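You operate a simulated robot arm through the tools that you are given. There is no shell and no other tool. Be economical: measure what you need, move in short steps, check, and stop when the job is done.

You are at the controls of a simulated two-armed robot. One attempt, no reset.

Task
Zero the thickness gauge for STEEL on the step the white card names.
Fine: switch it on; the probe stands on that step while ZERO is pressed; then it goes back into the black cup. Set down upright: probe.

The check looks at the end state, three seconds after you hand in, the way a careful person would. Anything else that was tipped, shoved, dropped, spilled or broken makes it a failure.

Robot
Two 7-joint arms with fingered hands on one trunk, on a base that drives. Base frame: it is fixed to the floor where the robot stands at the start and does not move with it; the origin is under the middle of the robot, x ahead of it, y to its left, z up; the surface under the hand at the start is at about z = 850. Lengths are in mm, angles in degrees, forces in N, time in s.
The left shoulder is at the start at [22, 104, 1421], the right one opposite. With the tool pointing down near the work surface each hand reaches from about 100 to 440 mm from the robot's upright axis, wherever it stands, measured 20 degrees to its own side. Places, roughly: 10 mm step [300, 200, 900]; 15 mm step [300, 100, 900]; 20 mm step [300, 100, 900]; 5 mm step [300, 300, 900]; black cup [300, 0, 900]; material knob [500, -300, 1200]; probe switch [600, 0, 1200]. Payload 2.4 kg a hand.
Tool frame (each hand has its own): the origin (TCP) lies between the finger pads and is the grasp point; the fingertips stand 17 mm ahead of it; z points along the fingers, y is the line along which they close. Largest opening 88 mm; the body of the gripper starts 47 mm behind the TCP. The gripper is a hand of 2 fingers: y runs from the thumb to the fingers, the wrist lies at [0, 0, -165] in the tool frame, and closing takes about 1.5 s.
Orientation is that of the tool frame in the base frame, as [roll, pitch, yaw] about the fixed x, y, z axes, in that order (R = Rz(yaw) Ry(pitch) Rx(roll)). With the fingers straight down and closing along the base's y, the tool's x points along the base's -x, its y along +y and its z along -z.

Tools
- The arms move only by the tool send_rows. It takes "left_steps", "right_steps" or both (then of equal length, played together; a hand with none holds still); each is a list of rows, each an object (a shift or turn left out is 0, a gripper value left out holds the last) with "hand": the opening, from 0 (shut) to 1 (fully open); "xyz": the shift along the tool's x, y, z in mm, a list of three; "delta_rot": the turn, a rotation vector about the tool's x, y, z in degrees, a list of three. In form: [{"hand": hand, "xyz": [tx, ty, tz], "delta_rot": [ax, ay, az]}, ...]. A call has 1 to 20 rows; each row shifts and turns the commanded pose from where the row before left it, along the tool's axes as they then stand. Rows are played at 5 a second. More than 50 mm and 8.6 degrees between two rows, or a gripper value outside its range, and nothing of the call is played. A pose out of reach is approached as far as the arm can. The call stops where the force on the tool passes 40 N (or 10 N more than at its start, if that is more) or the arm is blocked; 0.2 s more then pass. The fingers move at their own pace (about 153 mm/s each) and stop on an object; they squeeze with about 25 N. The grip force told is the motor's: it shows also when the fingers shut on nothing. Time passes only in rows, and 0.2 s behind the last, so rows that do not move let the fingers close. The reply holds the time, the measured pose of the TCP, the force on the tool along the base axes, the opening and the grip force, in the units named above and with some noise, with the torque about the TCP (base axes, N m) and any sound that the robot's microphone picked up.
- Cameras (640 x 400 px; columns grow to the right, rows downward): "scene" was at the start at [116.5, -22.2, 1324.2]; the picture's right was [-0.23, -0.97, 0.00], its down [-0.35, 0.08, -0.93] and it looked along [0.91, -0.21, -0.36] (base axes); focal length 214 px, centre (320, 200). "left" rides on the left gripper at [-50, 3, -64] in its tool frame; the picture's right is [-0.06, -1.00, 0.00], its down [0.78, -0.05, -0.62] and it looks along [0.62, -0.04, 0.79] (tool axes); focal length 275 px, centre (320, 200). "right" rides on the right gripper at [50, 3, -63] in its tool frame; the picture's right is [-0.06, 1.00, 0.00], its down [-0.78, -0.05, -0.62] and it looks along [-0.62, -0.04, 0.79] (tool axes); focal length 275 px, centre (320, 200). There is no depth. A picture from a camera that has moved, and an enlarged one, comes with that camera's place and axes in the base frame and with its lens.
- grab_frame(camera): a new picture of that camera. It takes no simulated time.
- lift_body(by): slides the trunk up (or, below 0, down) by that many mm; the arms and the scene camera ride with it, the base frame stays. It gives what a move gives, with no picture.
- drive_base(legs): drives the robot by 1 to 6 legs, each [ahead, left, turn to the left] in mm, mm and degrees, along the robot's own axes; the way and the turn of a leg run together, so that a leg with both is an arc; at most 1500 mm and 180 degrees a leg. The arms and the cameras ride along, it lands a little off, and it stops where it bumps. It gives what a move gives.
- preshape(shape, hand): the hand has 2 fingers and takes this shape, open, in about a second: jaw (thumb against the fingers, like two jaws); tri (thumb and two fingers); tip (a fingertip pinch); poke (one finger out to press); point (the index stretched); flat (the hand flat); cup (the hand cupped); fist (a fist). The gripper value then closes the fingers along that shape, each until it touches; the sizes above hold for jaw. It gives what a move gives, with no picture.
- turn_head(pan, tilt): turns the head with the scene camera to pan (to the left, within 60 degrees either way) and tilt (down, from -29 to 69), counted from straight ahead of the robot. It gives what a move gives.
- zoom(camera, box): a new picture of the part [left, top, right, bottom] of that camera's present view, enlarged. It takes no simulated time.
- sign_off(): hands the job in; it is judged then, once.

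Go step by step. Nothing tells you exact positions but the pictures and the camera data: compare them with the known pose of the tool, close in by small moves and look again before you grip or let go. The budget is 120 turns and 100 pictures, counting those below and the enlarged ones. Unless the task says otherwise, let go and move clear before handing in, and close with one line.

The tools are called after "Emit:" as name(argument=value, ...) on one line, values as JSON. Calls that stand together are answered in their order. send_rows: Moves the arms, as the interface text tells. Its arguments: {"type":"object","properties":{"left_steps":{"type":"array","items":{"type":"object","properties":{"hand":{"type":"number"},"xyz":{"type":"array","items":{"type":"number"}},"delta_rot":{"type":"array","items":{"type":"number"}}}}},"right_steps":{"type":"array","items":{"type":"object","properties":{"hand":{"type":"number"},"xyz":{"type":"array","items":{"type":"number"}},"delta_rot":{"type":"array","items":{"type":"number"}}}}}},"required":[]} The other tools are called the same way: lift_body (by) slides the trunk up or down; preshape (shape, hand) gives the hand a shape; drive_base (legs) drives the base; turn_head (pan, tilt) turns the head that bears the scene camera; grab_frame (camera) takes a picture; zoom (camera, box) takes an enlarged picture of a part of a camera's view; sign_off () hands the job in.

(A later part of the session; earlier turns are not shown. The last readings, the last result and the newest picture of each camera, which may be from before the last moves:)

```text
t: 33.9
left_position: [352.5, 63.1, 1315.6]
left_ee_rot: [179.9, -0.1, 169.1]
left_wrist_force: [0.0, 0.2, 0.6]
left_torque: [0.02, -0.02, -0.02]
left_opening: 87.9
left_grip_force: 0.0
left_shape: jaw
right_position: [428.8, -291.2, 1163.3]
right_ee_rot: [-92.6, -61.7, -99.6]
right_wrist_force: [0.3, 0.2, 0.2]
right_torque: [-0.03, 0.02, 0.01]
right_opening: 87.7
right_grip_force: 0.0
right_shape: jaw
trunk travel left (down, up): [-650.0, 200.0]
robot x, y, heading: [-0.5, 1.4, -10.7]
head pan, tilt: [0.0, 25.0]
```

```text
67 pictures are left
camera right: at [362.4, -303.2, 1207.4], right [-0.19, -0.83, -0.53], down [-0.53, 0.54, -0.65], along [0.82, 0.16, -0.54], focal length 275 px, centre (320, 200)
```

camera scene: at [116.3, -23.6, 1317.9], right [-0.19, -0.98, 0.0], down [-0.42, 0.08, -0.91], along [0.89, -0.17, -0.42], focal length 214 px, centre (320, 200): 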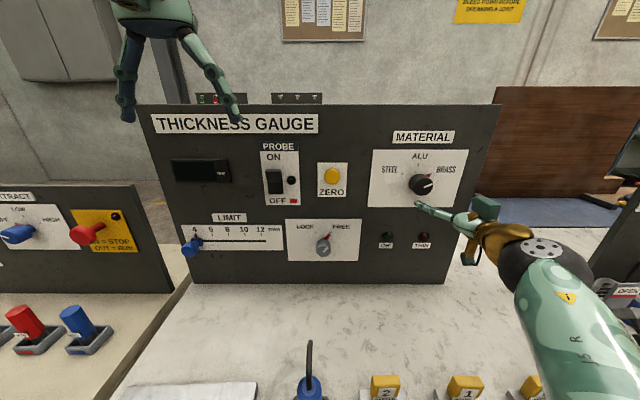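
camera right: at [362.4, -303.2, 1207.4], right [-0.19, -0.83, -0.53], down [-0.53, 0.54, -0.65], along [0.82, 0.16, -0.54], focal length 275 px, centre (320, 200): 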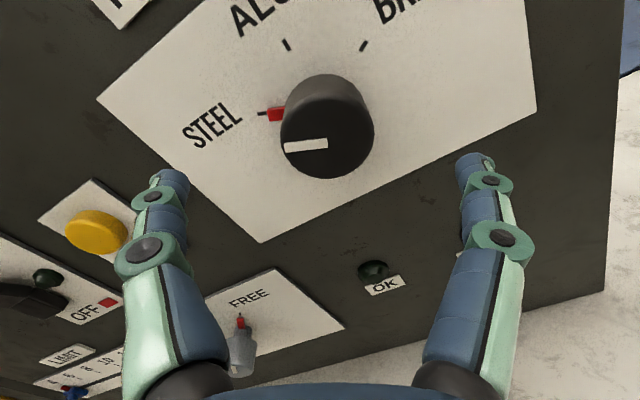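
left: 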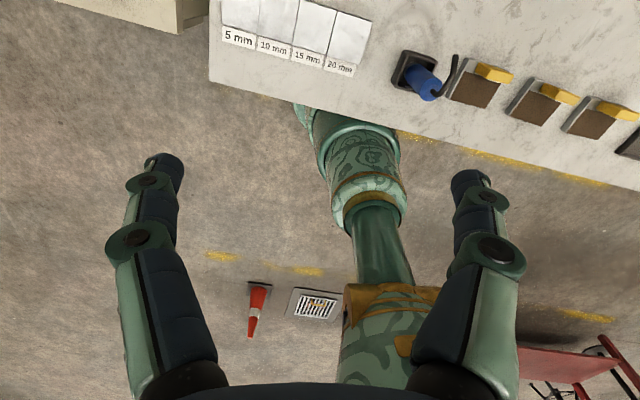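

Knob is on STEEL. Now I'll retract and roll the right hand (camera on top), close it for poking, and move base right a bit so the left hand can reach the probe.

Emit:
send_rows(right_steps=[{"xyz": [0, 0, -30], "hand": 0}, {"xyz": [0, 0, -30]}, {"delta_rot": [0, 0, -8]}, {"delta_rot": [0, 0, -8]}, {"delta_rot": [0, 0, -8]}, {"delta_rot": [0, 0, -8]}, {}])

Emit:
drive_base(legs=[[0, -60, 0]])

Emit:
turn_head(pan=15, tilt=60)

Emit:
grab_frame(camera="scene")

Emit:
grab_frame(camera="left")

```text
t: 35.5
left_position: [350.7, 62.7, 1315.2]
left_ee_rot: [-180.0, 0.0, 169.2]
left_wrist_force: [0.4, -1.0, -0.4]
left_torque: [0.02, -0.01, -0.04]
left_opening: 87.9
left_grip_force: 0.2
left_shape: jaw
right_position: [368.9, -278.2, 1166.6]
right_ee_rot: [107.9, -85.8, 60.2]
right_wrist_force: [-0.5, -0.5, 0.3]
right_torque: [-0.03, 0.02, -0.01]
right_opening: 0.0
right_grip_force: 25.1
right_shape: jaw
trunk travel left (down, up): [-650.0, 200.0]
robot x, y, heading: [1.2, -0.0, -11.0]
head pan, tilt: [0.0, 25.0]
```

```text
t: 36.4
left_position: [339.5, 2.6, 1314.7]
left_ee_rot: [179.9, 0.0, 169.1]
left_wrist_force: [-0.1, -0.5, 0.2]
left_torque: [0.01, -0.04, 0.0]
left_opening: 87.9
left_grip_force: 0.1
left_shape: jaw
right_position: [356.5, -336.8, 1166.1]
right_ee_rot: [108.7, -86.0, 59.4]
right_wrist_force: [-0.4, -0.3, 0.0]
right_torque: [0.04, 0.02, -0.01]
right_opening: 0.2
right_grip_force: 25.0
right_shape: jaw
trunk travel left (down, up): [-650.0, 200.0]
robot x, y, heading: [-8.7, -61.7, -10.9]
head pan, tilt: [0.0, 25.0]
```

```text
t: 37.4
left_position: [340.6, 4.8, 1314.3]
left_ee_rot: [179.9, 0.0, 169.1]
left_wrist_force: [0.2, -1.0, 0.0]
left_torque: [0.0, 0.03, -0.01]
left_opening: 87.8
left_grip_force: 0.0
left_shape: jaw
right_position: [356.6, -336.7, 1165.8]
right_ee_rot: [108.3, -86.0, 59.7]
right_wrist_force: [0.3, -0.4, -0.1]
right_torque: [-0.04, 0.03, 0.01]
right_opening: 0.0
right_grip_force: 25.3
right_shape: jaw
trunk travel left (down, up): [-650.0, 200.0]
robot x, y, heading: [-14.0, -60.8, -11.1]
head pan, tilt: [15.0, 60.0]
```

```text
66 pictures are left
camera scene: at [80.6, -60.4, 1267.9], right [0.07, -1.0, 0.0], down [-0.86, -0.06, -0.5], along [0.5, 0.04, -0.87], focal length 214 px, centre (320, 200)
```

scene: 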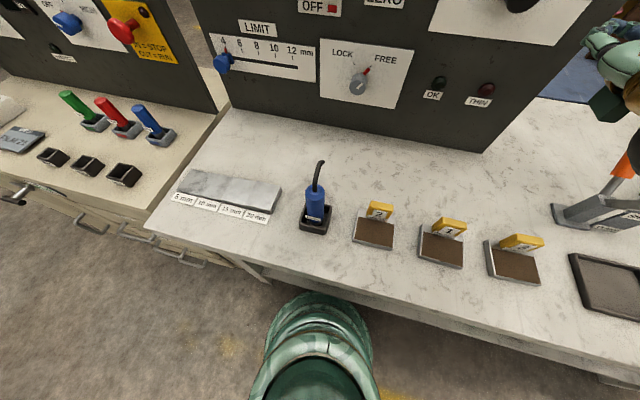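

```text
65 pictures are left
camera left: at [390.2, -2.5, 1379.0], right [-0.13, -0.99, 0.0], down [-0.78, 0.1, 0.62], along [-0.61, 0.08, -0.79], focal length 275 px, centre (320, 200)
```

left: 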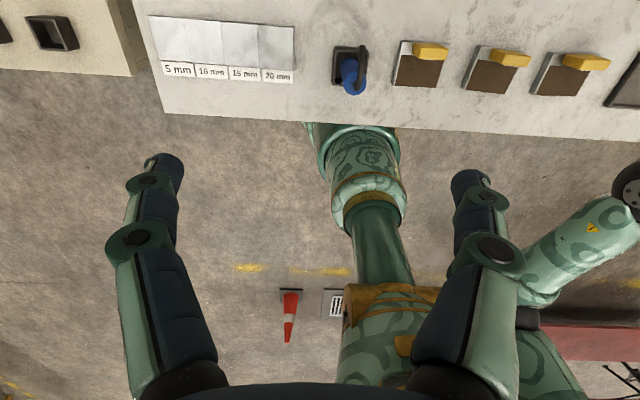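

The probe has a cable stub on top that matters for the grasp; zoom in on it.

Emit:
zoom(camera="scene", box=[160, 140, 400, 290])

Emit:
zoom(camera="left", box=[130, 10, 450, 130])

```text
2.67 times, centred on (280, 215) of scene
camera zoom: at [80.6, -60.4, 1267.9], right [0.07, -1.0, 0.0], down [-0.86, -0.06, -0.5], along [0.5, 0.04, -0.87], focal length 572 px, centre (427, 160)
```

zoom: 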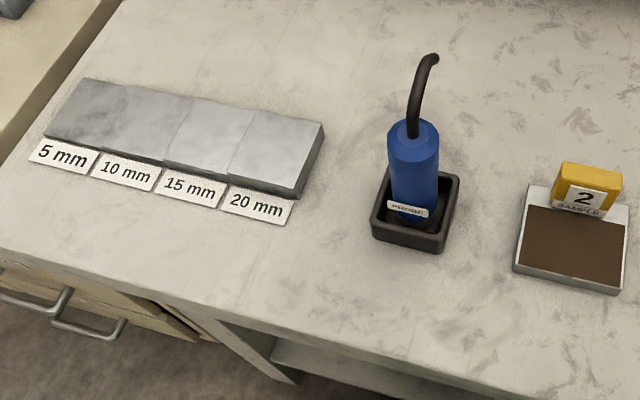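

```text
2.00 times, centred on (290, 70) of left
camera zoom: at [390.2, -2.5, 1379.0], right [-0.13, -0.99, 0.0], down [-0.78, 0.1, 0.62], along [-0.61, 0.08, -0.79], focal length 551 px, centre (380, 460)
```

zoom: 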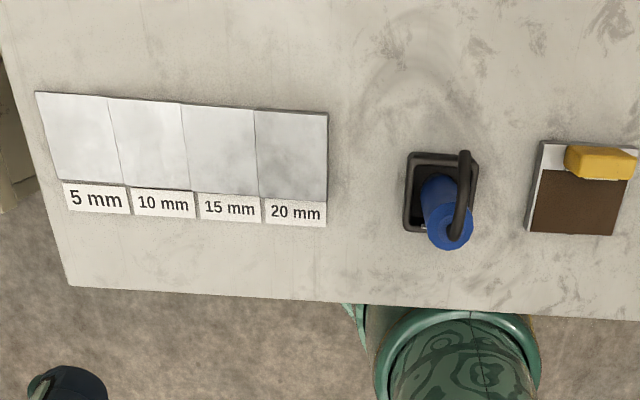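

Triangulated: probe body top about (272, -36, 970), cable leaning forward above it; bench ≈ 846. I'll pitch the left hand 40° so the palm stays behind the cable, and come down behind/above the probe.

Emit:
send_rows(left_steps=[{"delta_rot": [0, -8, 0]}, {"delta_rot": [0, -8, 0]}, {"delta_rot": [0, -8, 0]}, {"delta_rot": [0, -8, 0]}, {"delta_rot": [0, -8, 0]}, {"xyz": [37.7, -8.7, 23.9]}, {"xyz": [37.7, -8.7, 23.9]}, {"xyz": [37.7, -8.7, 23.9]}, {"xyz": [37.7, -8.7, 23.9]}, {"xyz": [37.7, -8.7, 23.9]}, {"xyz": [37.7, -8.7, 23.9]}, {}])

Emit:
grab_frame(camera="scene")

Emit:
grab_frame(camera="left")

```text
t: 40.0
left_position: [266.5, -53.2, 1064.9]
left_ee_rot: [179.8, 39.9, 169.1]
left_wrist_force: [-0.4, 1.0, 0.9]
left_torque: [0.0, 0.02, 0.01]
left_opening: 87.8
left_grip_force: 0.0
left_shape: jaw
left hand out of reach, approached as far as the arm can: row 5, 6, 11
right_position: [356.8, -335.7, 1165.7]
right_ee_rot: [108.1, -86.0, 60.0]
right_wrist_force: [-1.0, 0.1, 0.3]
right_torque: [-0.01, -0.01, -0.01]
right_opening: 0.2
right_grip_force: 24.9
right_shape: jaw
trunk travel left (down, up): [-650.0, 200.0]
robot x, y, heading: [-9.1, -60.0, -10.7]
head pan, tilt: [15.0, 60.0]
```

```text
62 pictures are left
camera scene: at [80.4, -60.0, 1267.9], right [0.07, -1.0, 0.0], down [-0.86, -0.06, -0.5], along [0.5, 0.04, -0.87], focal length 214 px, centre (320, 200)
```

scene: 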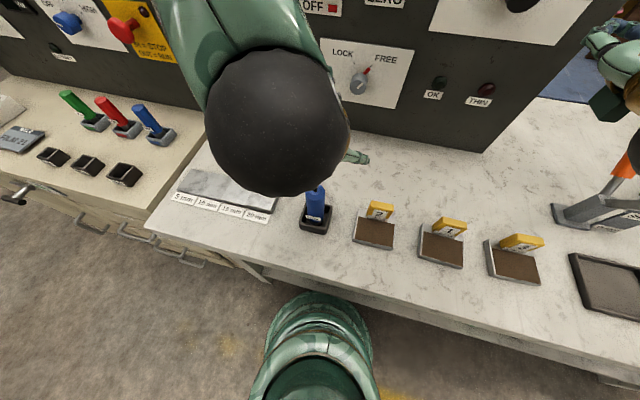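

```text
61 pictures are left
camera left: at [265.7, -50.2, 1147.0], right [-0.14, -0.99, 0.04], down [-0.99, 0.14, -0.03], along [0.02, -0.04, -1.0], focal length 275 px, centre (320, 200)
```

left: 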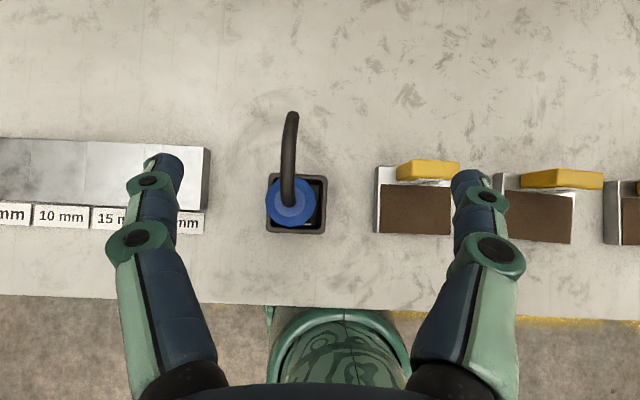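

Excellent view: probe at about (270, -39). I'll shift 15 mm left then descend part way.

Emit:
send_rows(left_steps=[{"xyz": [0, 15, 0]}, {"xyz": [16, 0, 19]}, {"xyz": [16, 0, 19]}, {"xyz": [16, 0, 19]}, {}])

Emit:
grab_frame(camera="left")

```text
t: 41.2
left_position: [271.6, -80.6, 1014.5]
left_ee_rot: [179.6, 39.8, 169.0]
left_wrist_force: [0.1, 0.5, 0.2]
left_torque: [0.0, -0.02, 0.01]
left_opening: 88.0
left_grip_force: 0.1
left_shape: jaw
left hand out of reach, approached as far as the arm can: row 1, 2, 3, 4
right_position: [357.8, -335.6, 1164.1]
right_ee_rot: [108.3, -86.0, 59.8]
right_wrist_force: [-1.1, -0.9, 0.0]
right_torque: [0.0, -0.03, -0.01]
right_opening: 0.0
right_grip_force: 24.9
right_shape: jaw
trunk travel left (down, up): [-650.0, 200.0]
robot x, y, heading: [-9.6, -61.8, -10.7]
head pan, tilt: [15.0, 60.0]
```

```text
60 pictures are left
camera left: at [270.6, -77.8, 1096.3], right [-0.14, -0.99, 0.04], down [-0.99, 0.14, -0.03], along [0.02, -0.04, -1.0], focal length 275 px, centre (320, 200)
```

left: 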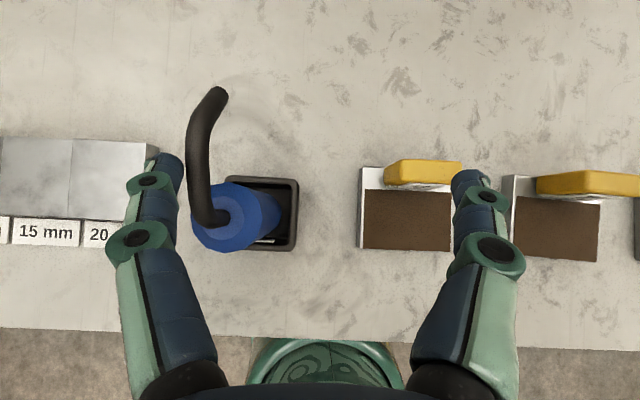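

The arm is too folded and drifted right. I'll raise, back the base off 130 mm so the arm works further out, then move forward again.

Emit:
send_rows(left_steps=[{"xyz": [-19.3, 0, -23]}, {"xyz": [-19.3, 0, -23]}, {"xyz": [-19.3, 0, -23]}, {}])

Emit:
drive_base(legs=[[-130, 0, 0]])

Emit:
send_rows(left_steps=[{"xyz": [-25, 10, 21]}, {"xyz": [-25, 10, 21]}, {"xyz": [-25, 10, 21]}, {"xyz": [-25, 10, 21]}, {}])

Emit:
grab_frame(camera="left")

```text
t: 42.2
left_position: [270.6, -79.0, 1105.8]
left_ee_rot: [-179.9, 40.1, 169.1]
left_wrist_force: [0.1, 1.0, 0.1]
left_torque: [0.0, -0.01, 0.02]
left_opening: 88.0
left_grip_force: 0.1
left_shape: jaw
right_position: [358.2, -336.6, 1165.5]
right_ee_rot: [108.3, -86.0, 59.7]
right_wrist_force: [-0.2, 0.2, 0.0]
right_torque: [0.01, 0.01, 0.0]
right_opening: 0.0
right_grip_force: 24.7
right_shape: jaw
trunk travel left (down, up): [-650.0, 200.0]
robot x, y, heading: [-12.4, -56.9, -10.8]
head pan, tilt: [15.0, 60.0]
```

```text
t: 43.5
left_position: [144.7, -55.4, 1106.2]
left_ee_rot: [180.0, 40.1, 169.1]
left_wrist_force: [-0.4, 0.0, -0.2]
left_torque: [0.0, 0.02, 0.02]
left_opening: 88.2
left_grip_force: 0.1
left_shape: jaw
right_position: [230.3, -312.9, 1166.0]
right_ee_rot: [107.4, -86.0, 60.6]
right_wrist_force: [-0.6, 0.0, -1.0]
right_torque: [-0.01, 0.0, -0.01]
right_opening: 0.1
right_grip_force: 24.8
right_shape: jaw
trunk travel left (down, up): [-650.0, 200.0]
robot x, y, heading: [-135.9, -34.5, -10.7]
head pan, tilt: [15.0, 60.0]
```

```text
t: 44.7
left_position: [280.9, -41.5, 1105.3]
left_ee_rot: [180.0, 40.0, 169.0]
left_wrist_force: [0.2, 0.4, 0.1]
left_torque: [0.03, 0.03, -0.01]
left_opening: 88.0
left_grip_force: 0.0
left_shape: jaw
right_position: [231.7, -312.6, 1166.4]
right_ee_rot: [108.2, -86.1, 59.8]
right_wrist_force: [0.5, -0.7, -0.1]
right_torque: [0.02, 0.0, 0.0]
right_opening: 0.0
right_grip_force: 25.0
right_shape: jaw
trunk travel left (down, up): [-650.0, 200.0]
robot x, y, heading: [-136.0, -37.6, -11.2]
head pan, tilt: [15.0, 60.0]
```

```text
59 pictures are left
camera left: at [279.1, -39.0, 1187.4], right [-0.14, -0.99, 0.04], down [-0.99, 0.14, -0.03], along [0.02, -0.04, -1.0], focal length 275 px, centre (320, 200)
```

left: 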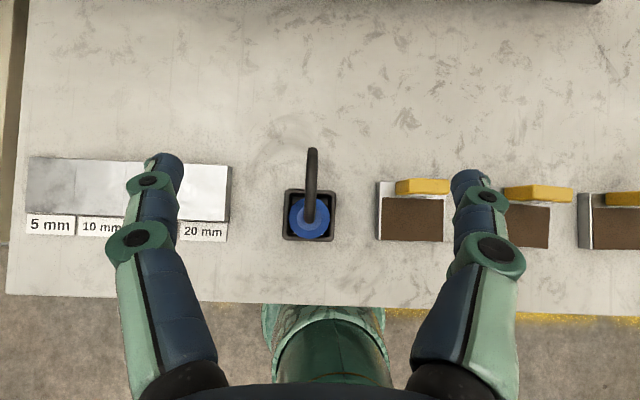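

Good: now aligned with little error. Descend to z≈1000.

Emit:
send_rows(left_steps=[{"xyz": [24.7, 0.5, 24.9]}, {"xyz": [24.7, 0.5, 24.9]}, {"xyz": [24.7, 0, 24.9]}, {}])

Emit:
grab_frame(camera="left")

Emit:
grab_frame(camera="scene")

```text
t: 45.7
left_position: [273.6, -39.2, 1000.4]
left_ee_rot: [179.9, 40.0, 169.1]
left_wrist_force: [1.3, 0.3, -0.4]
left_torque: [-0.01, -0.02, -0.02]
left_opening: 88.1
left_grip_force: 0.0
left_shape: jaw
right_position: [231.1, -312.2, 1166.9]
right_ee_rot: [108.2, -86.0, 59.8]
right_wrist_force: [-1.0, 0.3, 0.6]
right_torque: [0.0, -0.01, -0.01]
right_opening: 0.2
right_grip_force: 25.4
right_shape: jaw
trunk travel left (down, up): [-650.0, 200.0]
robot x, y, heading: [-135.4, -32.2, -10.9]
head pan, tilt: [15.0, 60.0]
```

```text
58 pictures are left
camera left: at [272.7, -36.3, 1081.8], right [-0.14, -0.99, 0.04], down [-0.99, 0.14, -0.03], along [0.02, -0.04, -1.0], focal length 275 px, centre (320, 200)
```

left: 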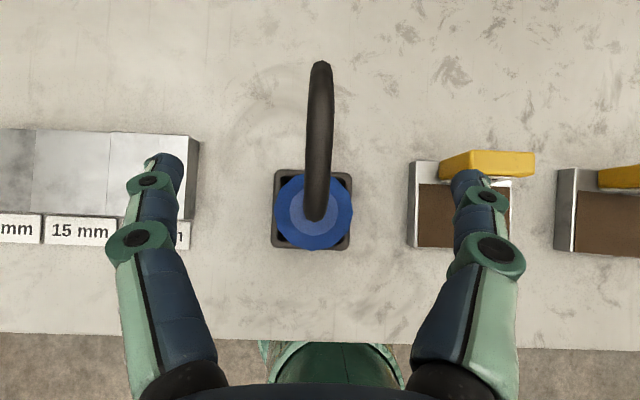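

```text
57 pictures are left
camera scene: at [-44.4, -36.1, 1267.9], right [0.07, -1.0, 0.0], down [-0.86, -0.06, -0.5], along [0.5, 0.03, -0.87], focal length 214 px, centre (320, 200)
```

scene: 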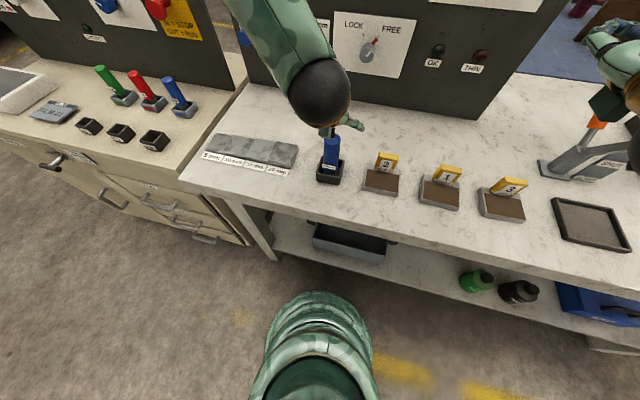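

Aligned. Descend another 56 mm to straddle the body.

Emit:
send_rows(left_steps=[{"xyz": [12.3, 0.5, 14.4]}, {"xyz": [12.3, 0, 14.4]}, {"xyz": [12.3, 0, 14.4]}, {}])

Emit:
grab_frame(camera="left")

Emit:
zoom(camera="scene", box=[270, 70, 430, 220])

```text
t: 46.7
left_position: [268.6, -43.1, 977.2]
left_ee_rot: [179.5, 39.4, 168.8]
left_wrist_force: [-0.2, -0.6, -0.1]
left_torque: [0.04, 0.01, 0.02]
left_opening: 87.8
left_grip_force: 0.0
left_shape: jaw
left hand out of reach, approached as far as the arm can: row 1, 2, 3
right_position: [231.1, -313.5, 1165.5]
right_ee_rot: [108.3, -86.0, 59.7]
right_wrist_force: [0.1, -0.5, 0.6]
right_torque: [-0.01, 0.0, -0.03]
right_opening: 0.1
right_grip_force: 24.9
right_shape: jaw
trunk travel left (down, up): [-650.0, 200.0]
robot x, y, heading: [-137.0, -36.3, -11.2]
head pan, tilt: [15.0, 60.0]
```

```text
56 pictures are left
camera left: at [267.4, -40.6, 1059.2], right [-0.14, -0.99, 0.03], down [-0.99, 0.14, -0.02], along [0.02, -0.04, -1.0], focal length 275 px, centre (320, 200)
```

left: 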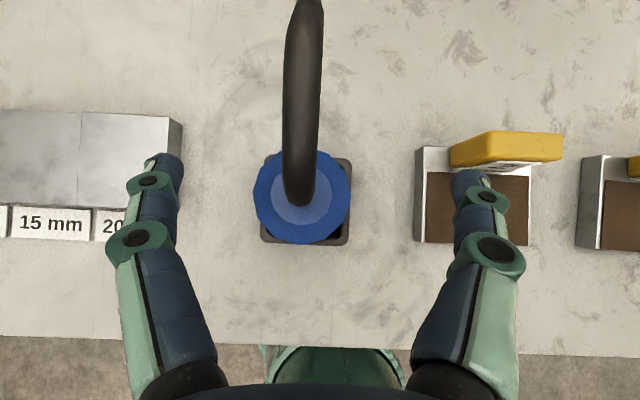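

```text
2.67 times, centred on (350, 145) of scene
camera zoom: at [-44.5, -36.4, 1267.9], right [0.07, -1.0, 0.0], down [-0.86, -0.06, -0.5], along [0.5, 0.03, -0.87], focal length 572 px, centre (240, 347)
```

zoom: 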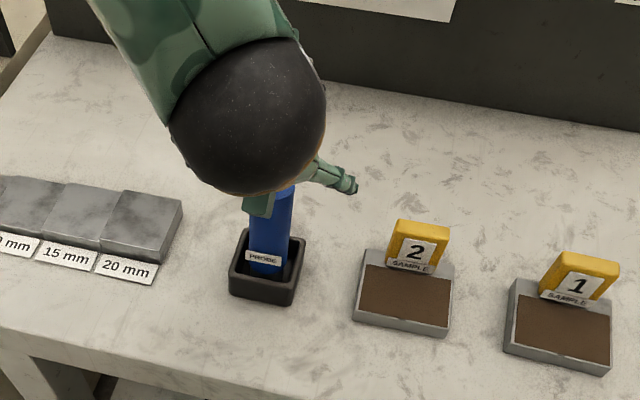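

The arm hits a limit going lower; I'll use the trunk instead: raise the hand a bit, recentre, then lower the trunk.

Emit:
send_rows(left_steps=[{"xyz": [-13, 0, -15.5]}, {"xyz": [-13, 4.5, -15.5]}, {}])

Emit:
lift_body(by=-40)

Emit:
grab_frame(camera="left")

```text
t: 47.5
left_position: [267.5, -40.2, 1018.6]
left_ee_rot: [180.0, 40.0, 168.9]
left_wrist_force: [0.4, 0.4, -0.1]
left_torque: [0.01, -0.02, 0.03]
left_opening: 87.9
left_grip_force: 0.0
left_shape: jaw
right_position: [231.7, -313.0, 1165.8]
right_ee_rot: [108.4, -86.0, 59.5]
right_wrist_force: [0.3, 0.4, -0.1]
right_torque: [0.0, 0.02, 0.03]
right_opening: 0.0
right_grip_force: 24.9
right_shape: jaw
trunk travel left (down, up): [-650.0, 200.0]
robot x, y, heading: [-132.7, -32.7, -10.8]
head pan, tilt: [15.0, 60.0]
```

```text
t: 48.3
left_position: [267.7, -39.8, 977.2]
left_ee_rot: [180.0, 40.0, 169.0]
left_wrist_force: [0.1, -0.5, -0.4]
left_torque: [0.0, 0.02, 0.03]
left_opening: 87.9
left_grip_force: 0.1
left_shape: jaw
right_position: [231.2, -312.5, 1126.7]
right_ee_rot: [108.0, -86.1, 59.9]
right_wrist_force: [-0.1, -0.1, -0.2]
right_torque: [-0.05, 0.01, 0.0]
right_opening: 0.1
right_grip_force: 25.7
right_shape: jaw
trunk travel left (down, up): [-610.0, 240.0]
robot x, y, heading: [-134.3, -35.3, -11.2]
head pan, tilt: [15.0, 60.0]
```

```text
54 pictures are left
camera left: at [267.3, -36.3, 1059.0], right [-0.14, -0.99, 0.04], down [-0.99, 0.14, -0.03], along [0.02, -0.04, -1.0], focal length 275 px, centre (320, 200)
```

left: 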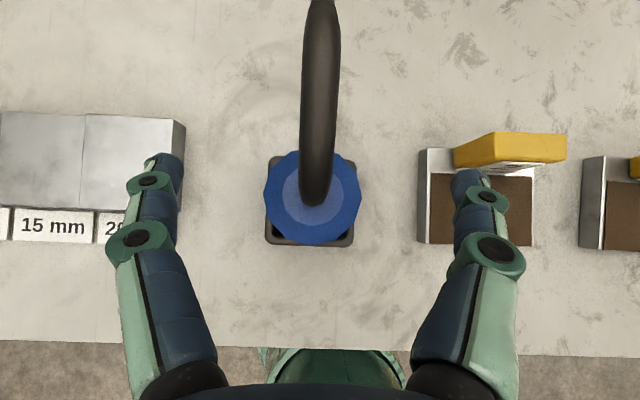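

Emit:
send_rows(left_steps=[{"xyz": [-2, 1.5, 2]}, {}])

Emit:
lift_body(by=-34)

Emit:
grab_frame(camera="left")

Emit:
zoom(camera="scene", box=[240, 90, 400, 220])

```text
t: 48.9
left_position: [271.8, -38.0, 977.7]
left_ee_rot: [180.0, 40.1, 169.0]
left_wrist_force: [0.2, 0.3, -0.9]
left_torque: [-0.04, -0.01, 0.02]
left_opening: 87.6
left_grip_force: 0.0
left_shape: jaw
right_position: [232.2, -313.0, 1126.0]
right_ee_rot: [108.4, -86.1, 59.7]
right_wrist_force: [-0.7, 0.9, -0.3]
right_torque: [-0.03, 0.01, 0.03]
right_opening: 0.2
right_grip_force: 25.1
right_shape: jaw
trunk travel left (down, up): [-610.0, 240.0]
robot x, y, heading: [-136.6, -33.8, -11.0]
head pan, tilt: [15.0, 60.0]
```

```text
t: 49.7
left_position: [270.9, -38.6, 943.2]
left_ee_rot: [180.0, 40.1, 169.0]
left_wrist_force: [-0.9, 0.1, -0.7]
left_torque: [-0.02, -0.02, -0.05]
left_opening: 87.9
left_grip_force: 0.1
left_shape: jaw
right_position: [230.3, -312.7, 1091.9]
right_ee_rot: [108.0, -86.1, 59.8]
right_wrist_force: [0.7, -0.3, -0.8]
right_torque: [-0.04, -0.03, 0.0]
right_opening: 0.2
right_grip_force: 25.3
right_shape: jaw
trunk travel left (down, up): [-576.0, 274.0]
robot x, y, heading: [-136.8, -32.8, -10.8]
head pan, tilt: [15.0, 60.0]
```

```text
53 pictures are left
camera left: at [270.4, -35.3, 1024.7], right [-0.14, -0.99, 0.04], down [-0.99, 0.14, -0.03], along [0.02, -0.04, -1.0], focal length 275 px, centre (320, 200)
```

left: 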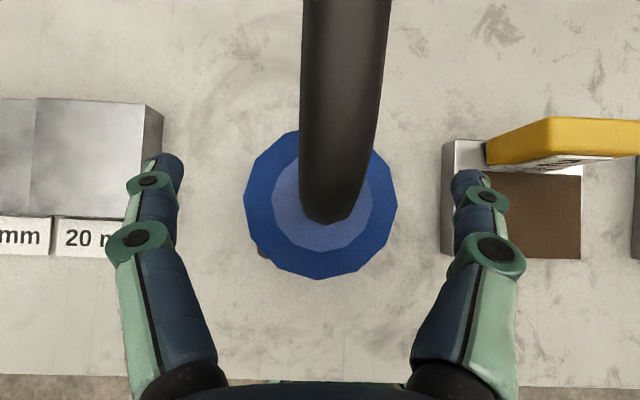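

```text
3.08 times, centred on (320, 155) of scene
camera zoom: at [-44.1, -36.4, 1193.7], right [0.07, -1.0, 0.0], down [-0.86, -0.06, -0.5], along [0.5, 0.03, -0.87], focal length 660 px, centre (320, 338)
```

zoom: 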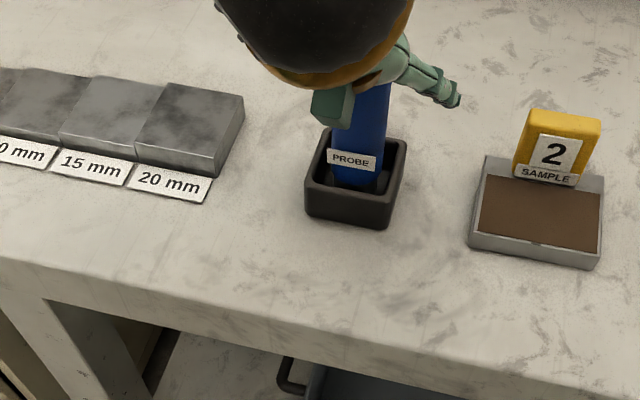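

Probe sits centred between the fingers. Close the left hand.

Emit:
send_rows(left_steps=[{"hand": 0}, {}, {}, {}, {}, {}, {}, {}])

Emit:
grab_frame(camera="left")

```text
t: 51.5
left_position: [271.7, -37.8, 942.5]
left_ee_rot: [-180.0, 39.9, 169.0]
left_wrist_force: [-0.3, -0.1, 0.6]
left_torque: [-0.01, 0.04, 0.01]
left_opening: 4.9
left_grip_force: 24.7
left_shape: jaw
right_position: [232.4, -313.6, 1091.3]
right_ee_rot: [108.4, -86.0, 59.8]
right_wrist_force: [0.4, 1.0, 0.1]
right_torque: [0.03, 0.01, 0.01]
right_opening: 0.0
right_grip_force: 25.3
right_shape: jaw
trunk travel left (down, up): [-576.0, 274.0]
robot x, y, heading: [-137.2, -39.2, -11.1]
head pan, tilt: [15.0, 60.0]
```

```text
51 pictures are left
camera left: at [270.5, -35.4, 1024.7], right [-0.14, -0.99, 0.04], down [-0.99, 0.14, -0.03], along [0.02, -0.04, -1.0], focal length 275 px, centre (320, 200)
```

left: 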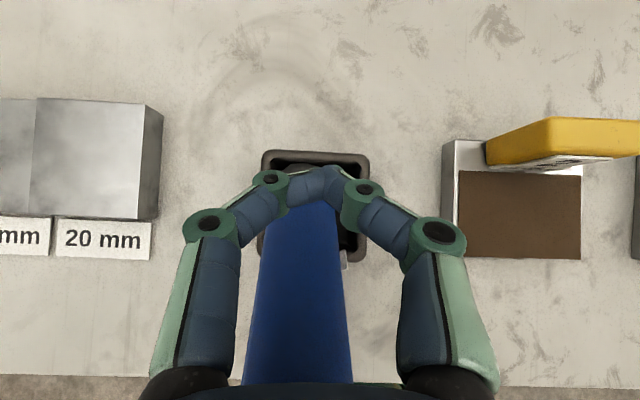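

The tips closed ahead of the cylinder and squeezed it back toward the palm. Let me look at how it leans before opening.

Emit:
zoom(camera="scene", box=[240, 90, 400, 220])

```text
3.08 times, centred on (320, 155) of scene
camera zoom: at [-44.0, -36.5, 1193.7], right [0.07, -1.0, 0.0], down [-0.86, -0.06, -0.5], along [0.5, 0.03, -0.87], focal length 660 px, centre (320, 338)
```

zoom: 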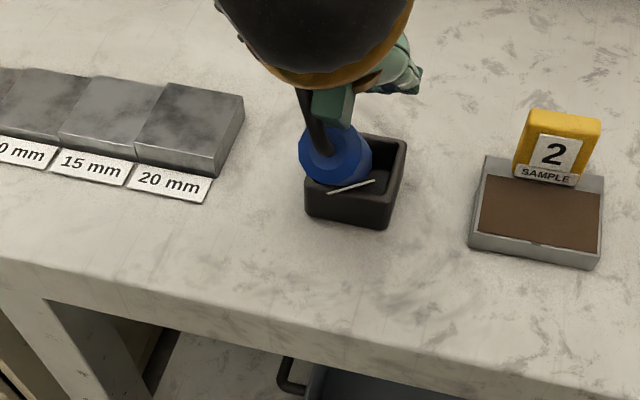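

The probe leans ~35° back inside the cup, roughly parallel to my fingers which closed in front of it. I'll ease the hand away forward-up a little and check the probe stays in the cup.

Emit:
send_rows(left_steps=[{"xyz": [-6, 0, 0]}, {"xyz": [-8, 0, 0]}, {}])

Emit:
zoom(camera="scene", box=[240, 90, 400, 220])

Emit:
grab_frame(camera="left")

```text
t: 52.3
left_position: [282.0, -39.8, 952.1]
left_ee_rot: [-180.0, 40.0, 169.0]
left_wrist_force: [-0.6, 0.5, -0.1]
left_torque: [-0.02, 0.01, 0.04]
left_opening: 4.5
left_grip_force: 25.6
left_shape: jaw
right_position: [231.8, -311.6, 1091.8]
right_ee_rot: [108.2, -85.9, 59.7]
right_wrist_force: [0.5, 0.3, -0.3]
right_torque: [0.01, 0.0, -0.01]
right_opening: 0.1
right_grip_force: 24.9
right_shape: jaw
trunk travel left (down, up): [-576.0, 274.0]
robot x, y, heading: [-135.7, -36.1, -11.2]
head pan, tilt: [15.0, 60.0]
```

```text
3.08 times, centred on (320, 155) of scene
camera zoom: at [-44.0, -36.5, 1193.7], right [0.07, -1.0, 0.0], down [-0.86, -0.06, -0.5], along [0.5, 0.03, -0.87], focal length 660 px, centre (320, 338)
```

zoom: 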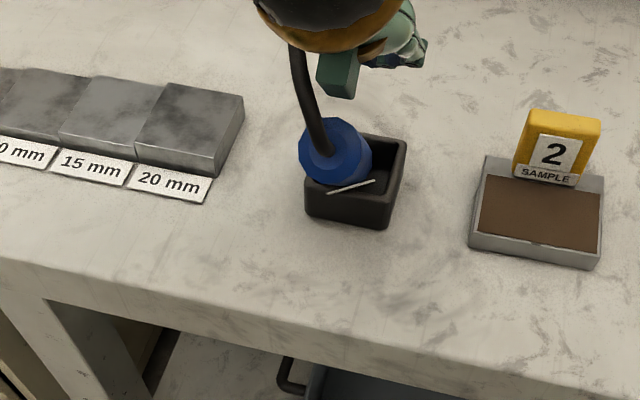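

```text
48 pictures are left
camera left: at [281.0, -36.8, 1033.7], right [-0.14, -0.99, 0.04], down [-0.99, 0.14, -0.03], along [0.02, -0.04, -1.0], focal length 275 px, centre (320, 200)
```

left: 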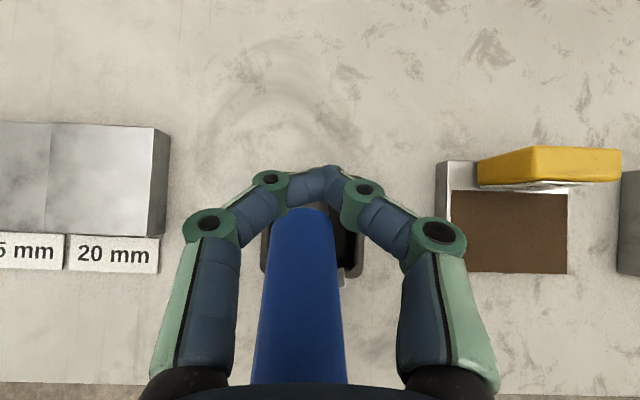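

The probe is stable, leaning in the cup. Plan: clear the hand, turn it straight down, come behind the probe with a narrow finger gap as a V-nest, and push it upright; then grip straight-down from above, high on the body.

Emit:
send_rows(left_steps=[{"xyz": [-30, 0, 0]}, {"xyz": [-30, 0, 0]}, {"xyz": [-30, 0, -30]}, {"xyz": [-20, 0, -25]}, {"delta_rot": [0, 8, 0]}, {"delta_rot": [0, 8, 0]}, {"delta_rot": [0, 8, 0]}, {"delta_rot": [0, 8, 0]}, {"delta_rot": [0, 8, 0]}, {"hand": 0.25}, {}, {}])

Emit:
grab_frame(camera="scene")

```text
t: 54.9
left_position: [330.3, -50.5, 1065.0]
left_ee_rot: [-180.0, 0.0, 168.9]
left_wrist_force: [0.0, 0.3, -0.4]
left_torque: [-0.04, -0.01, -0.02]
left_opening: 21.7
left_grip_force: 0.0
left_shape: jaw
right_position: [231.5, -313.3, 1091.9]
right_ee_rot: [108.3, -86.0, 59.7]
right_wrist_force: [1.5, -0.2, -0.7]
right_torque: [0.02, -0.01, 0.02]
right_opening: 0.0
right_grip_force: 25.2
right_shape: jaw
trunk travel left (down, up): [-576.0, 274.0]
robot x, y, heading: [-138.5, -33.9, -11.1]
head pan, tilt: [15.0, 60.0]
```

```text
47 pictures are left
camera scene: at [-44.0, -36.5, 1193.7], right [0.07, -1.0, 0.0], down [-0.86, -0.06, -0.5], along [0.5, 0.03, -0.87], focal length 214 px, centre (320, 200)
```

scene: 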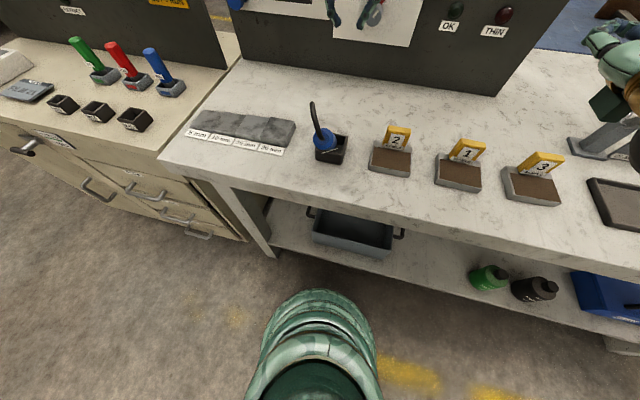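

Emit:
send_rows(left_steps=[{"xyz": [45, 0, 0]}, {"xyz": [45, 1, 0]}, {"xyz": [45, 1, 0]}, {"xyz": [44, 0, 0]}, {}])

Emit:
zoom(camera="scene", box=[240, 70, 400, 190])

Emit:
grab_frame(camera="left")

```text
t: 56.1
left_position: [154.2, -14.2, 1069.0]
left_ee_rot: [180.0, 0.1, 169.1]
left_wrist_force: [0.6, 0.5, -1.1]
left_torque: [0.03, -0.02, -0.03]
left_opening: 21.4
left_grip_force: 0.0
left_shape: jaw
right_position: [231.5, -313.5, 1092.5]
right_ee_rot: [108.3, -85.9, 59.7]
right_wrist_force: [0.4, -0.5, 0.2]
right_torque: [-0.01, 0.01, 0.02]
right_opening: 0.0
right_grip_force: 24.8
right_shape: jaw
trunk travel left (down, up): [-576.0, 274.0]
robot x, y, heading: [-138.3, -36.7, -11.0]
head pan, tilt: [15.0, 60.0]
```

```text
3.33 times, centred on (320, 130) of scene
camera zoom: at [-43.9, -36.5, 1193.7], right [0.07, -1.0, 0.0], down [-0.86, -0.06, -0.5], along [0.5, 0.03, -0.87], focal length 715 px, centre (320, 433)
```

zoom: 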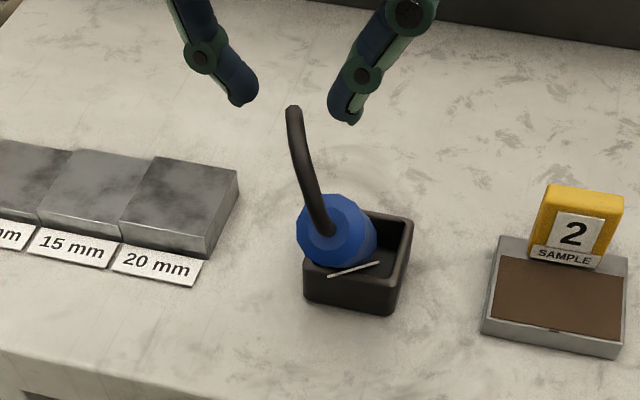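

```text
45 pictures are left
camera left: at [203.9, -20.5, 1132.8], right [-0.13, -0.99, 0.0], down [-0.78, 0.1, 0.62], along [-0.61, 0.08, -0.79], focal length 275 px, centre (320, 200)
```

left: 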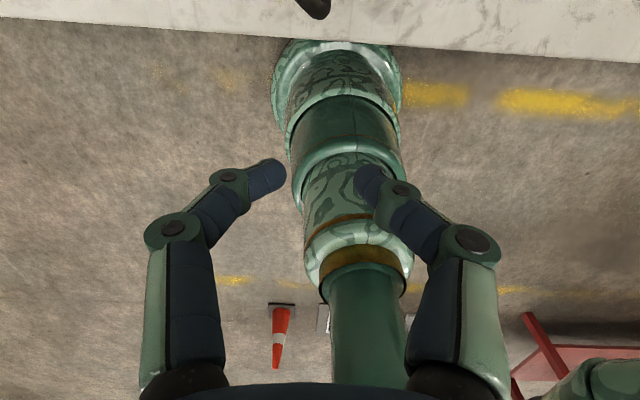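

The gripper's camera sticks out on the forward side and could hit the cable, so I'll push with the hand tilted 40° (fingertips leading). That needs more room: back the base up 110 mm.

Emit:
drive_base(legs=[[-110, 0, 0]])

Emit:
send_rows(left_steps=[{"xyz": [-40, 0, 0]}, {"xyz": [-40, 0, 0]}, {"delta_rot": [0, -8, 0]}, {"delta_rot": [0, -8, 0]}, {"delta_rot": [0, -8, 0]}, {"delta_rot": [0, -8, 0]}, {"delta_rot": [0, -8, 0]}, {}])

Emit:
grab_frame(camera="left")

```text
t: 57.3
left_position: [48.0, 7.3, 1069.1]
left_ee_rot: [180.0, 0.0, 168.9]
left_wrist_force: [-0.1, 0.6, 0.0]
left_torque: [0.01, 0.03, 0.0]
left_opening: 21.8
left_grip_force: 0.0
left_shape: jaw
right_position: [125.8, -293.0, 1091.5]
right_ee_rot: [107.4, -85.9, 60.5]
right_wrist_force: [0.7, -0.4, -0.4]
right_torque: [0.04, 0.01, 0.01]
right_opening: 0.0
right_grip_force: 25.1
right_shape: jaw
trunk travel left (down, up): [-576.0, 274.0]
robot x, y, heading: [-240.2, -13.4, -11.2]
head pan, tilt: [15.0, 60.0]
```

```text
t: 59.1
left_position: [127.6, -9.2, 1067.4]
left_ee_rot: [179.9, 40.1, 168.7]
left_wrist_force: [0.2, -0.1, 0.2]
left_torque: [0.0, -0.01, 0.02]
left_opening: 21.9
left_grip_force: 0.1
left_shape: jaw
right_position: [126.5, -292.3, 1091.0]
right_ee_rot: [108.3, -85.9, 59.7]
right_wrist_force: [0.2, -0.2, -0.3]
right_torque: [-0.01, -0.01, -0.03]
right_opening: 0.2
right_grip_force: 25.1
right_shape: jaw
trunk travel left (down, up): [-576.0, 274.0]
robot x, y, heading: [-242.4, -14.2, -11.2]
head pan, tilt: [15.0, 60.0]
```

```text
44 pictures are left
camera left: at [126.3, -6.3, 1149.4], right [-0.15, -0.99, 0.04], down [-0.99, 0.15, -0.03], along [0.03, -0.04, -1.0], focal length 275 px, centre (320, 200)
```

left: 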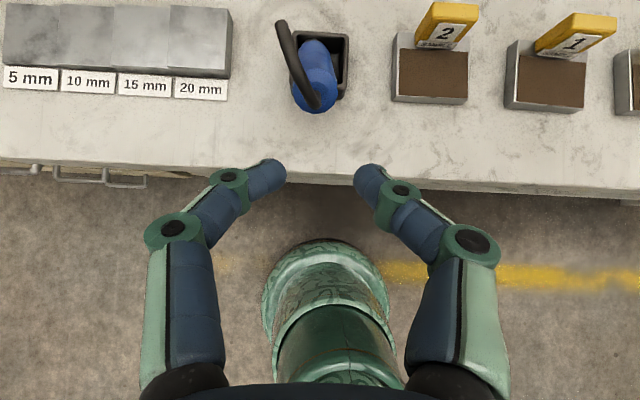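

Probe is directly ahead, lined up. Lower behind it.

Emit:
send_rows(left_steps=[{"xyz": [28.3, -0.5, 33.7]}, {"xyz": [28.3, -0.5, 33.7]}, {"xyz": [28.3, 0, 33.7]}, {}])

Emit:
grab_frame(camera="left")

```text
t: 60.1
left_position: [128.9, -21.5, 940.4]
left_ee_rot: [179.6, 39.7, 168.8]
left_wrist_force: [0.5, 0.3, 0.4]
left_torque: [0.02, 0.02, 0.01]
left_opening: 21.7
left_grip_force: 0.1
left_shape: jaw
left hand out of reach, approached as far as the arm can: row 3
right_position: [126.7, -293.5, 1092.5]
right_ee_rot: [108.3, -86.0, 59.6]
right_wrist_force: [-0.8, 0.1, -0.3]
right_torque: [0.01, -0.01, 0.01]
right_opening: 0.1
right_grip_force: 24.7
right_shape: jaw
trunk travel left (down, up): [-576.0, 274.0]
robot x, y, heading: [-244.3, -13.5, -11.1]
head pan, tilt: [15.0, 60.0]
```

```text
43 pictures are left
camera left: at [128.2, -18.9, 1022.4], right [-0.14, -0.99, 0.03], down [-0.99, 0.14, -0.03], along [0.02, -0.04, -1.0], focal length 275 px, centre (320, 200)
```

left: 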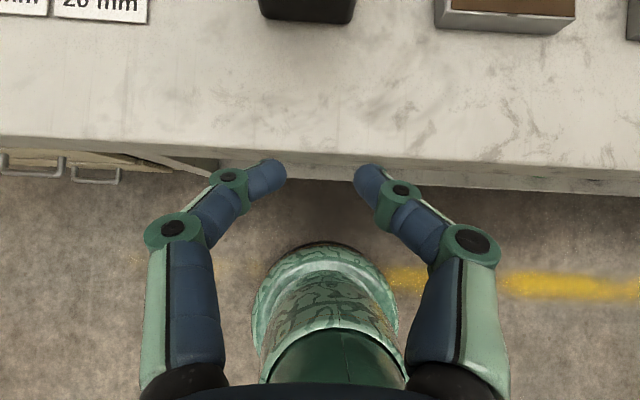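

Emit:
send_rows(left_steps=[{"xyz": [-15.3, 6, 12.9]}, {"xyz": [-15.3, 6, 12.9]}, {"xyz": [-1, 0, 0]}, {}])

Emit:
grab_frame(camera="left")

```text
t: 61.1
left_position: [171.9, -15.7, 943.0]
left_ee_rot: [-180.0, 40.0, 168.9]
left_wrist_force: [-0.5, -0.9, -0.3]
left_torque: [-0.01, -0.04, 0.01]
left_opening: 21.9
left_grip_force: 0.1
left_shape: jaw
right_position: [126.0, -293.1, 1092.4]
right_ee_rot: [108.2, -85.9, 59.6]
right_wrist_force: [0.0, -0.1, -0.1]
right_torque: [-0.01, 0.0, -0.01]
right_opening: 0.0
right_grip_force: 24.5
right_shape: jaw
trunk travel left (down, up): [-576.0, 274.0]
robot x, y, heading: [-239.8, -12.4, -11.4]
head pan, tilt: [15.0, 60.0]
```

```text
42 pictures are left
camera left: at [170.6, -12.0, 1023.1], right [-0.15, -0.99, 0.04], down [-0.99, 0.14, -0.03], along [0.02, -0.04, -1.0], focal length 275 px, centre (320, 200)
```

left: 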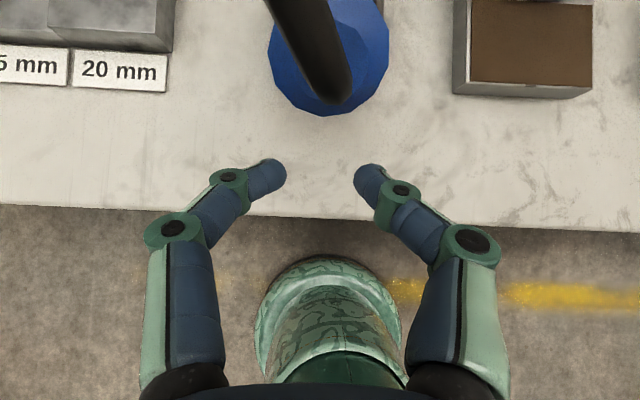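

Lateral offset 2.7 mm; fix, drop the trunk 18 mm, and push forward gradually.

Emit:
lift_body(by=-18)

Emit:
send_rows(left_steps=[{"xyz": [0, -2.7, 0]}, {"xyz": [-7.7, 0, 6.4]}, {"xyz": [-7.7, 0, 6.4]}, {"xyz": [-7.7, 0, 6.4]}, {}])

Emit:
grab_frame(camera="left")

Emit:
zoom(camera="scene", box=[240, 20, 400, 140])

```text
t: 61.7
left_position: [171.6, -15.2, 923.9]
left_ee_rot: [179.9, 40.0, 168.8]
left_wrist_force: [0.3, 0.4, -0.5]
left_torque: [0.02, -0.02, 0.02]
left_opening: 21.8
left_grip_force: 0.0
left_shape: jaw
right_position: [126.6, -293.2, 1073.6]
right_ee_rot: [108.2, -86.1, 59.8]
right_wrist_force: [0.5, -0.2, -0.8]
right_torque: [-0.01, 0.01, -0.02]
right_opening: 0.0
right_grip_force: 24.9
right_shape: jaw
trunk travel left (down, up): [-558.0, 292.0]
robot x, y, heading: [-239.1, -17.3, -11.2]
head pan, tilt: [15.0, 60.0]
```

```text
t: 62.9
left_position: [201.0, -21.8, 924.8]
left_ee_rot: [-180.0, 40.0, 168.9]
left_wrist_force: [0.4, -0.4, 0.0]
left_torque: [0.0, 0.0, -0.01]
left_opening: 22.0
left_grip_force: 0.1
left_shape: jaw
right_position: [127.2, -291.2, 1073.6]
right_ee_rot: [108.3, -86.0, 59.5]
right_wrist_force: [0.0, 0.6, -0.1]
right_torque: [-0.02, -0.01, -0.01]
right_opening: 0.0
right_grip_force: 24.8
right_shape: jaw
trunk travel left (down, up): [-558.0, 292.0]
robot x, y, heading: [-242.5, -13.3, -11.2]
head pan, tilt: [15.0, 60.0]
```

```text
41 pictures are left
camera left: at [200.5, -19.9, 1005.6], right [-0.15, -0.99, 0.04], down [-0.99, 0.14, -0.03], along [0.02, -0.04, -1.0], focal length 275 px, centre (320, 200)
```

left: 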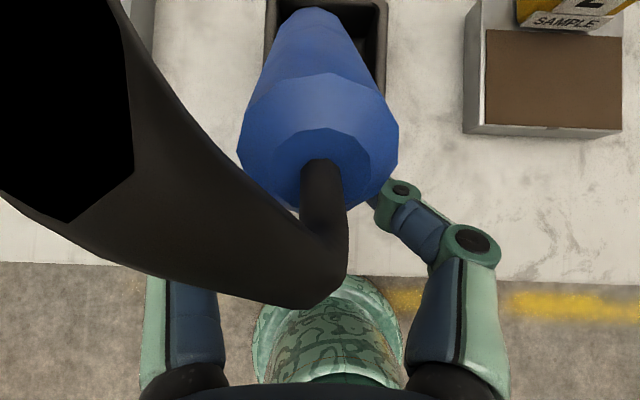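

```text
3.33 times, centred on (320, 80) of scene
camera zoom: at [-148.9, -16.1, 1175.6], right [0.07, -1.0, 0.0], down [-0.86, -0.06, -0.5], along [0.5, 0.03, -0.87], focal length 715 px, centre (320, 600)
```

zoom: 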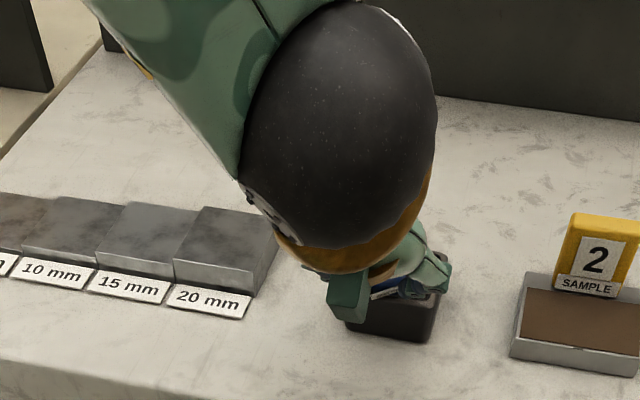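

Fingertips are just under/behind the leaning body; the cable will move away as the probe rises. Continue pushing slowly.

Emit:
send_rows(left_steps=[{"xyz": [-6.1, 0, 5.1]}, {"xyz": [-6.1, 0, 5.1]}, {}])

Emit:
grab_frame(camera="left")

```text
t: 63.7
left_position: [217.0, -26.1, 923.2]
left_ee_rot: [180.0, 39.9, 168.8]
left_wrist_force: [-1.0, 0.2, -0.2]
left_torque: [0.01, 0.0, -0.01]
left_opening: 22.0
left_grip_force: 0.1
left_shape: jaw
right_position: [127.2, -293.1, 1074.5]
right_ee_rot: [108.3, -86.0, 59.7]
right_wrist_force: [0.0, 0.4, 0.8]
right_torque: [-0.04, -0.04, -0.03]
right_opening: 0.2
right_grip_force: 25.0
right_shape: jaw
trunk travel left (down, up): [-558.0, 292.0]
robot x, y, heading: [-237.6, -15.3, -11.0]
head pan, tilt: [15.0, 60.0]
```

```text
39 pictures are left
camera left: at [216.0, -23.3, 1005.1], right [-0.15, -0.99, 0.04], down [-0.99, 0.14, -0.03], along [0.02, -0.04, -1.0], focal length 275 px, centre (320, 200)
```

left: 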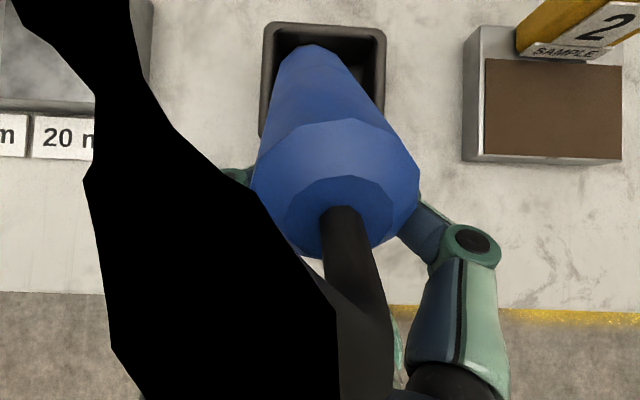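

About at contact now. Continue in small steps and monitor.

Emit:
send_rows(left_steps=[{"xyz": [-6.1, 0, 5.1]}, {"xyz": [-6.1, 0, 5.1]}, {"xyz": [-6.1, 0, 5.1]}, {}])

Emit:
grab_frame(camera="left")

```text
t: 64.7
left_position: [241.3, -30.3, 924.5]
left_ee_rot: [180.0, 39.9, 169.0]
left_wrist_force: [-0.5, -0.2, 0.5]
left_torque: [0.02, 0.02, -0.03]
left_opening: 22.8
left_grip_force: 0.1
left_shape: jaw
right_position: [126.2, -291.9, 1073.5]
right_ee_rot: [108.2, -86.1, 59.7]
right_wrist_force: [0.7, -0.5, 0.0]
right_torque: [0.02, 0.01, 0.05]
right_opening: 0.1
right_grip_force: 24.9
right_shape: jaw
trunk travel left (down, up): [-558.0, 292.0]
robot x, y, heading: [-242.9, -11.1, -11.0]
head pan, tilt: [15.0, 60.0]
```

```text
38 pictures are left
camera left: at [239.0, -27.9, 1005.2], right [-0.15, -0.99, 0.04], down [-0.99, 0.14, -0.03], along [0.02, -0.04, -1.0], focal length 275 px, centre (320, 200)
```

left: 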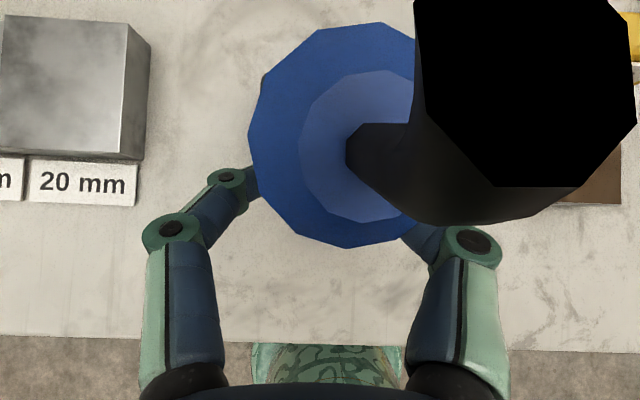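

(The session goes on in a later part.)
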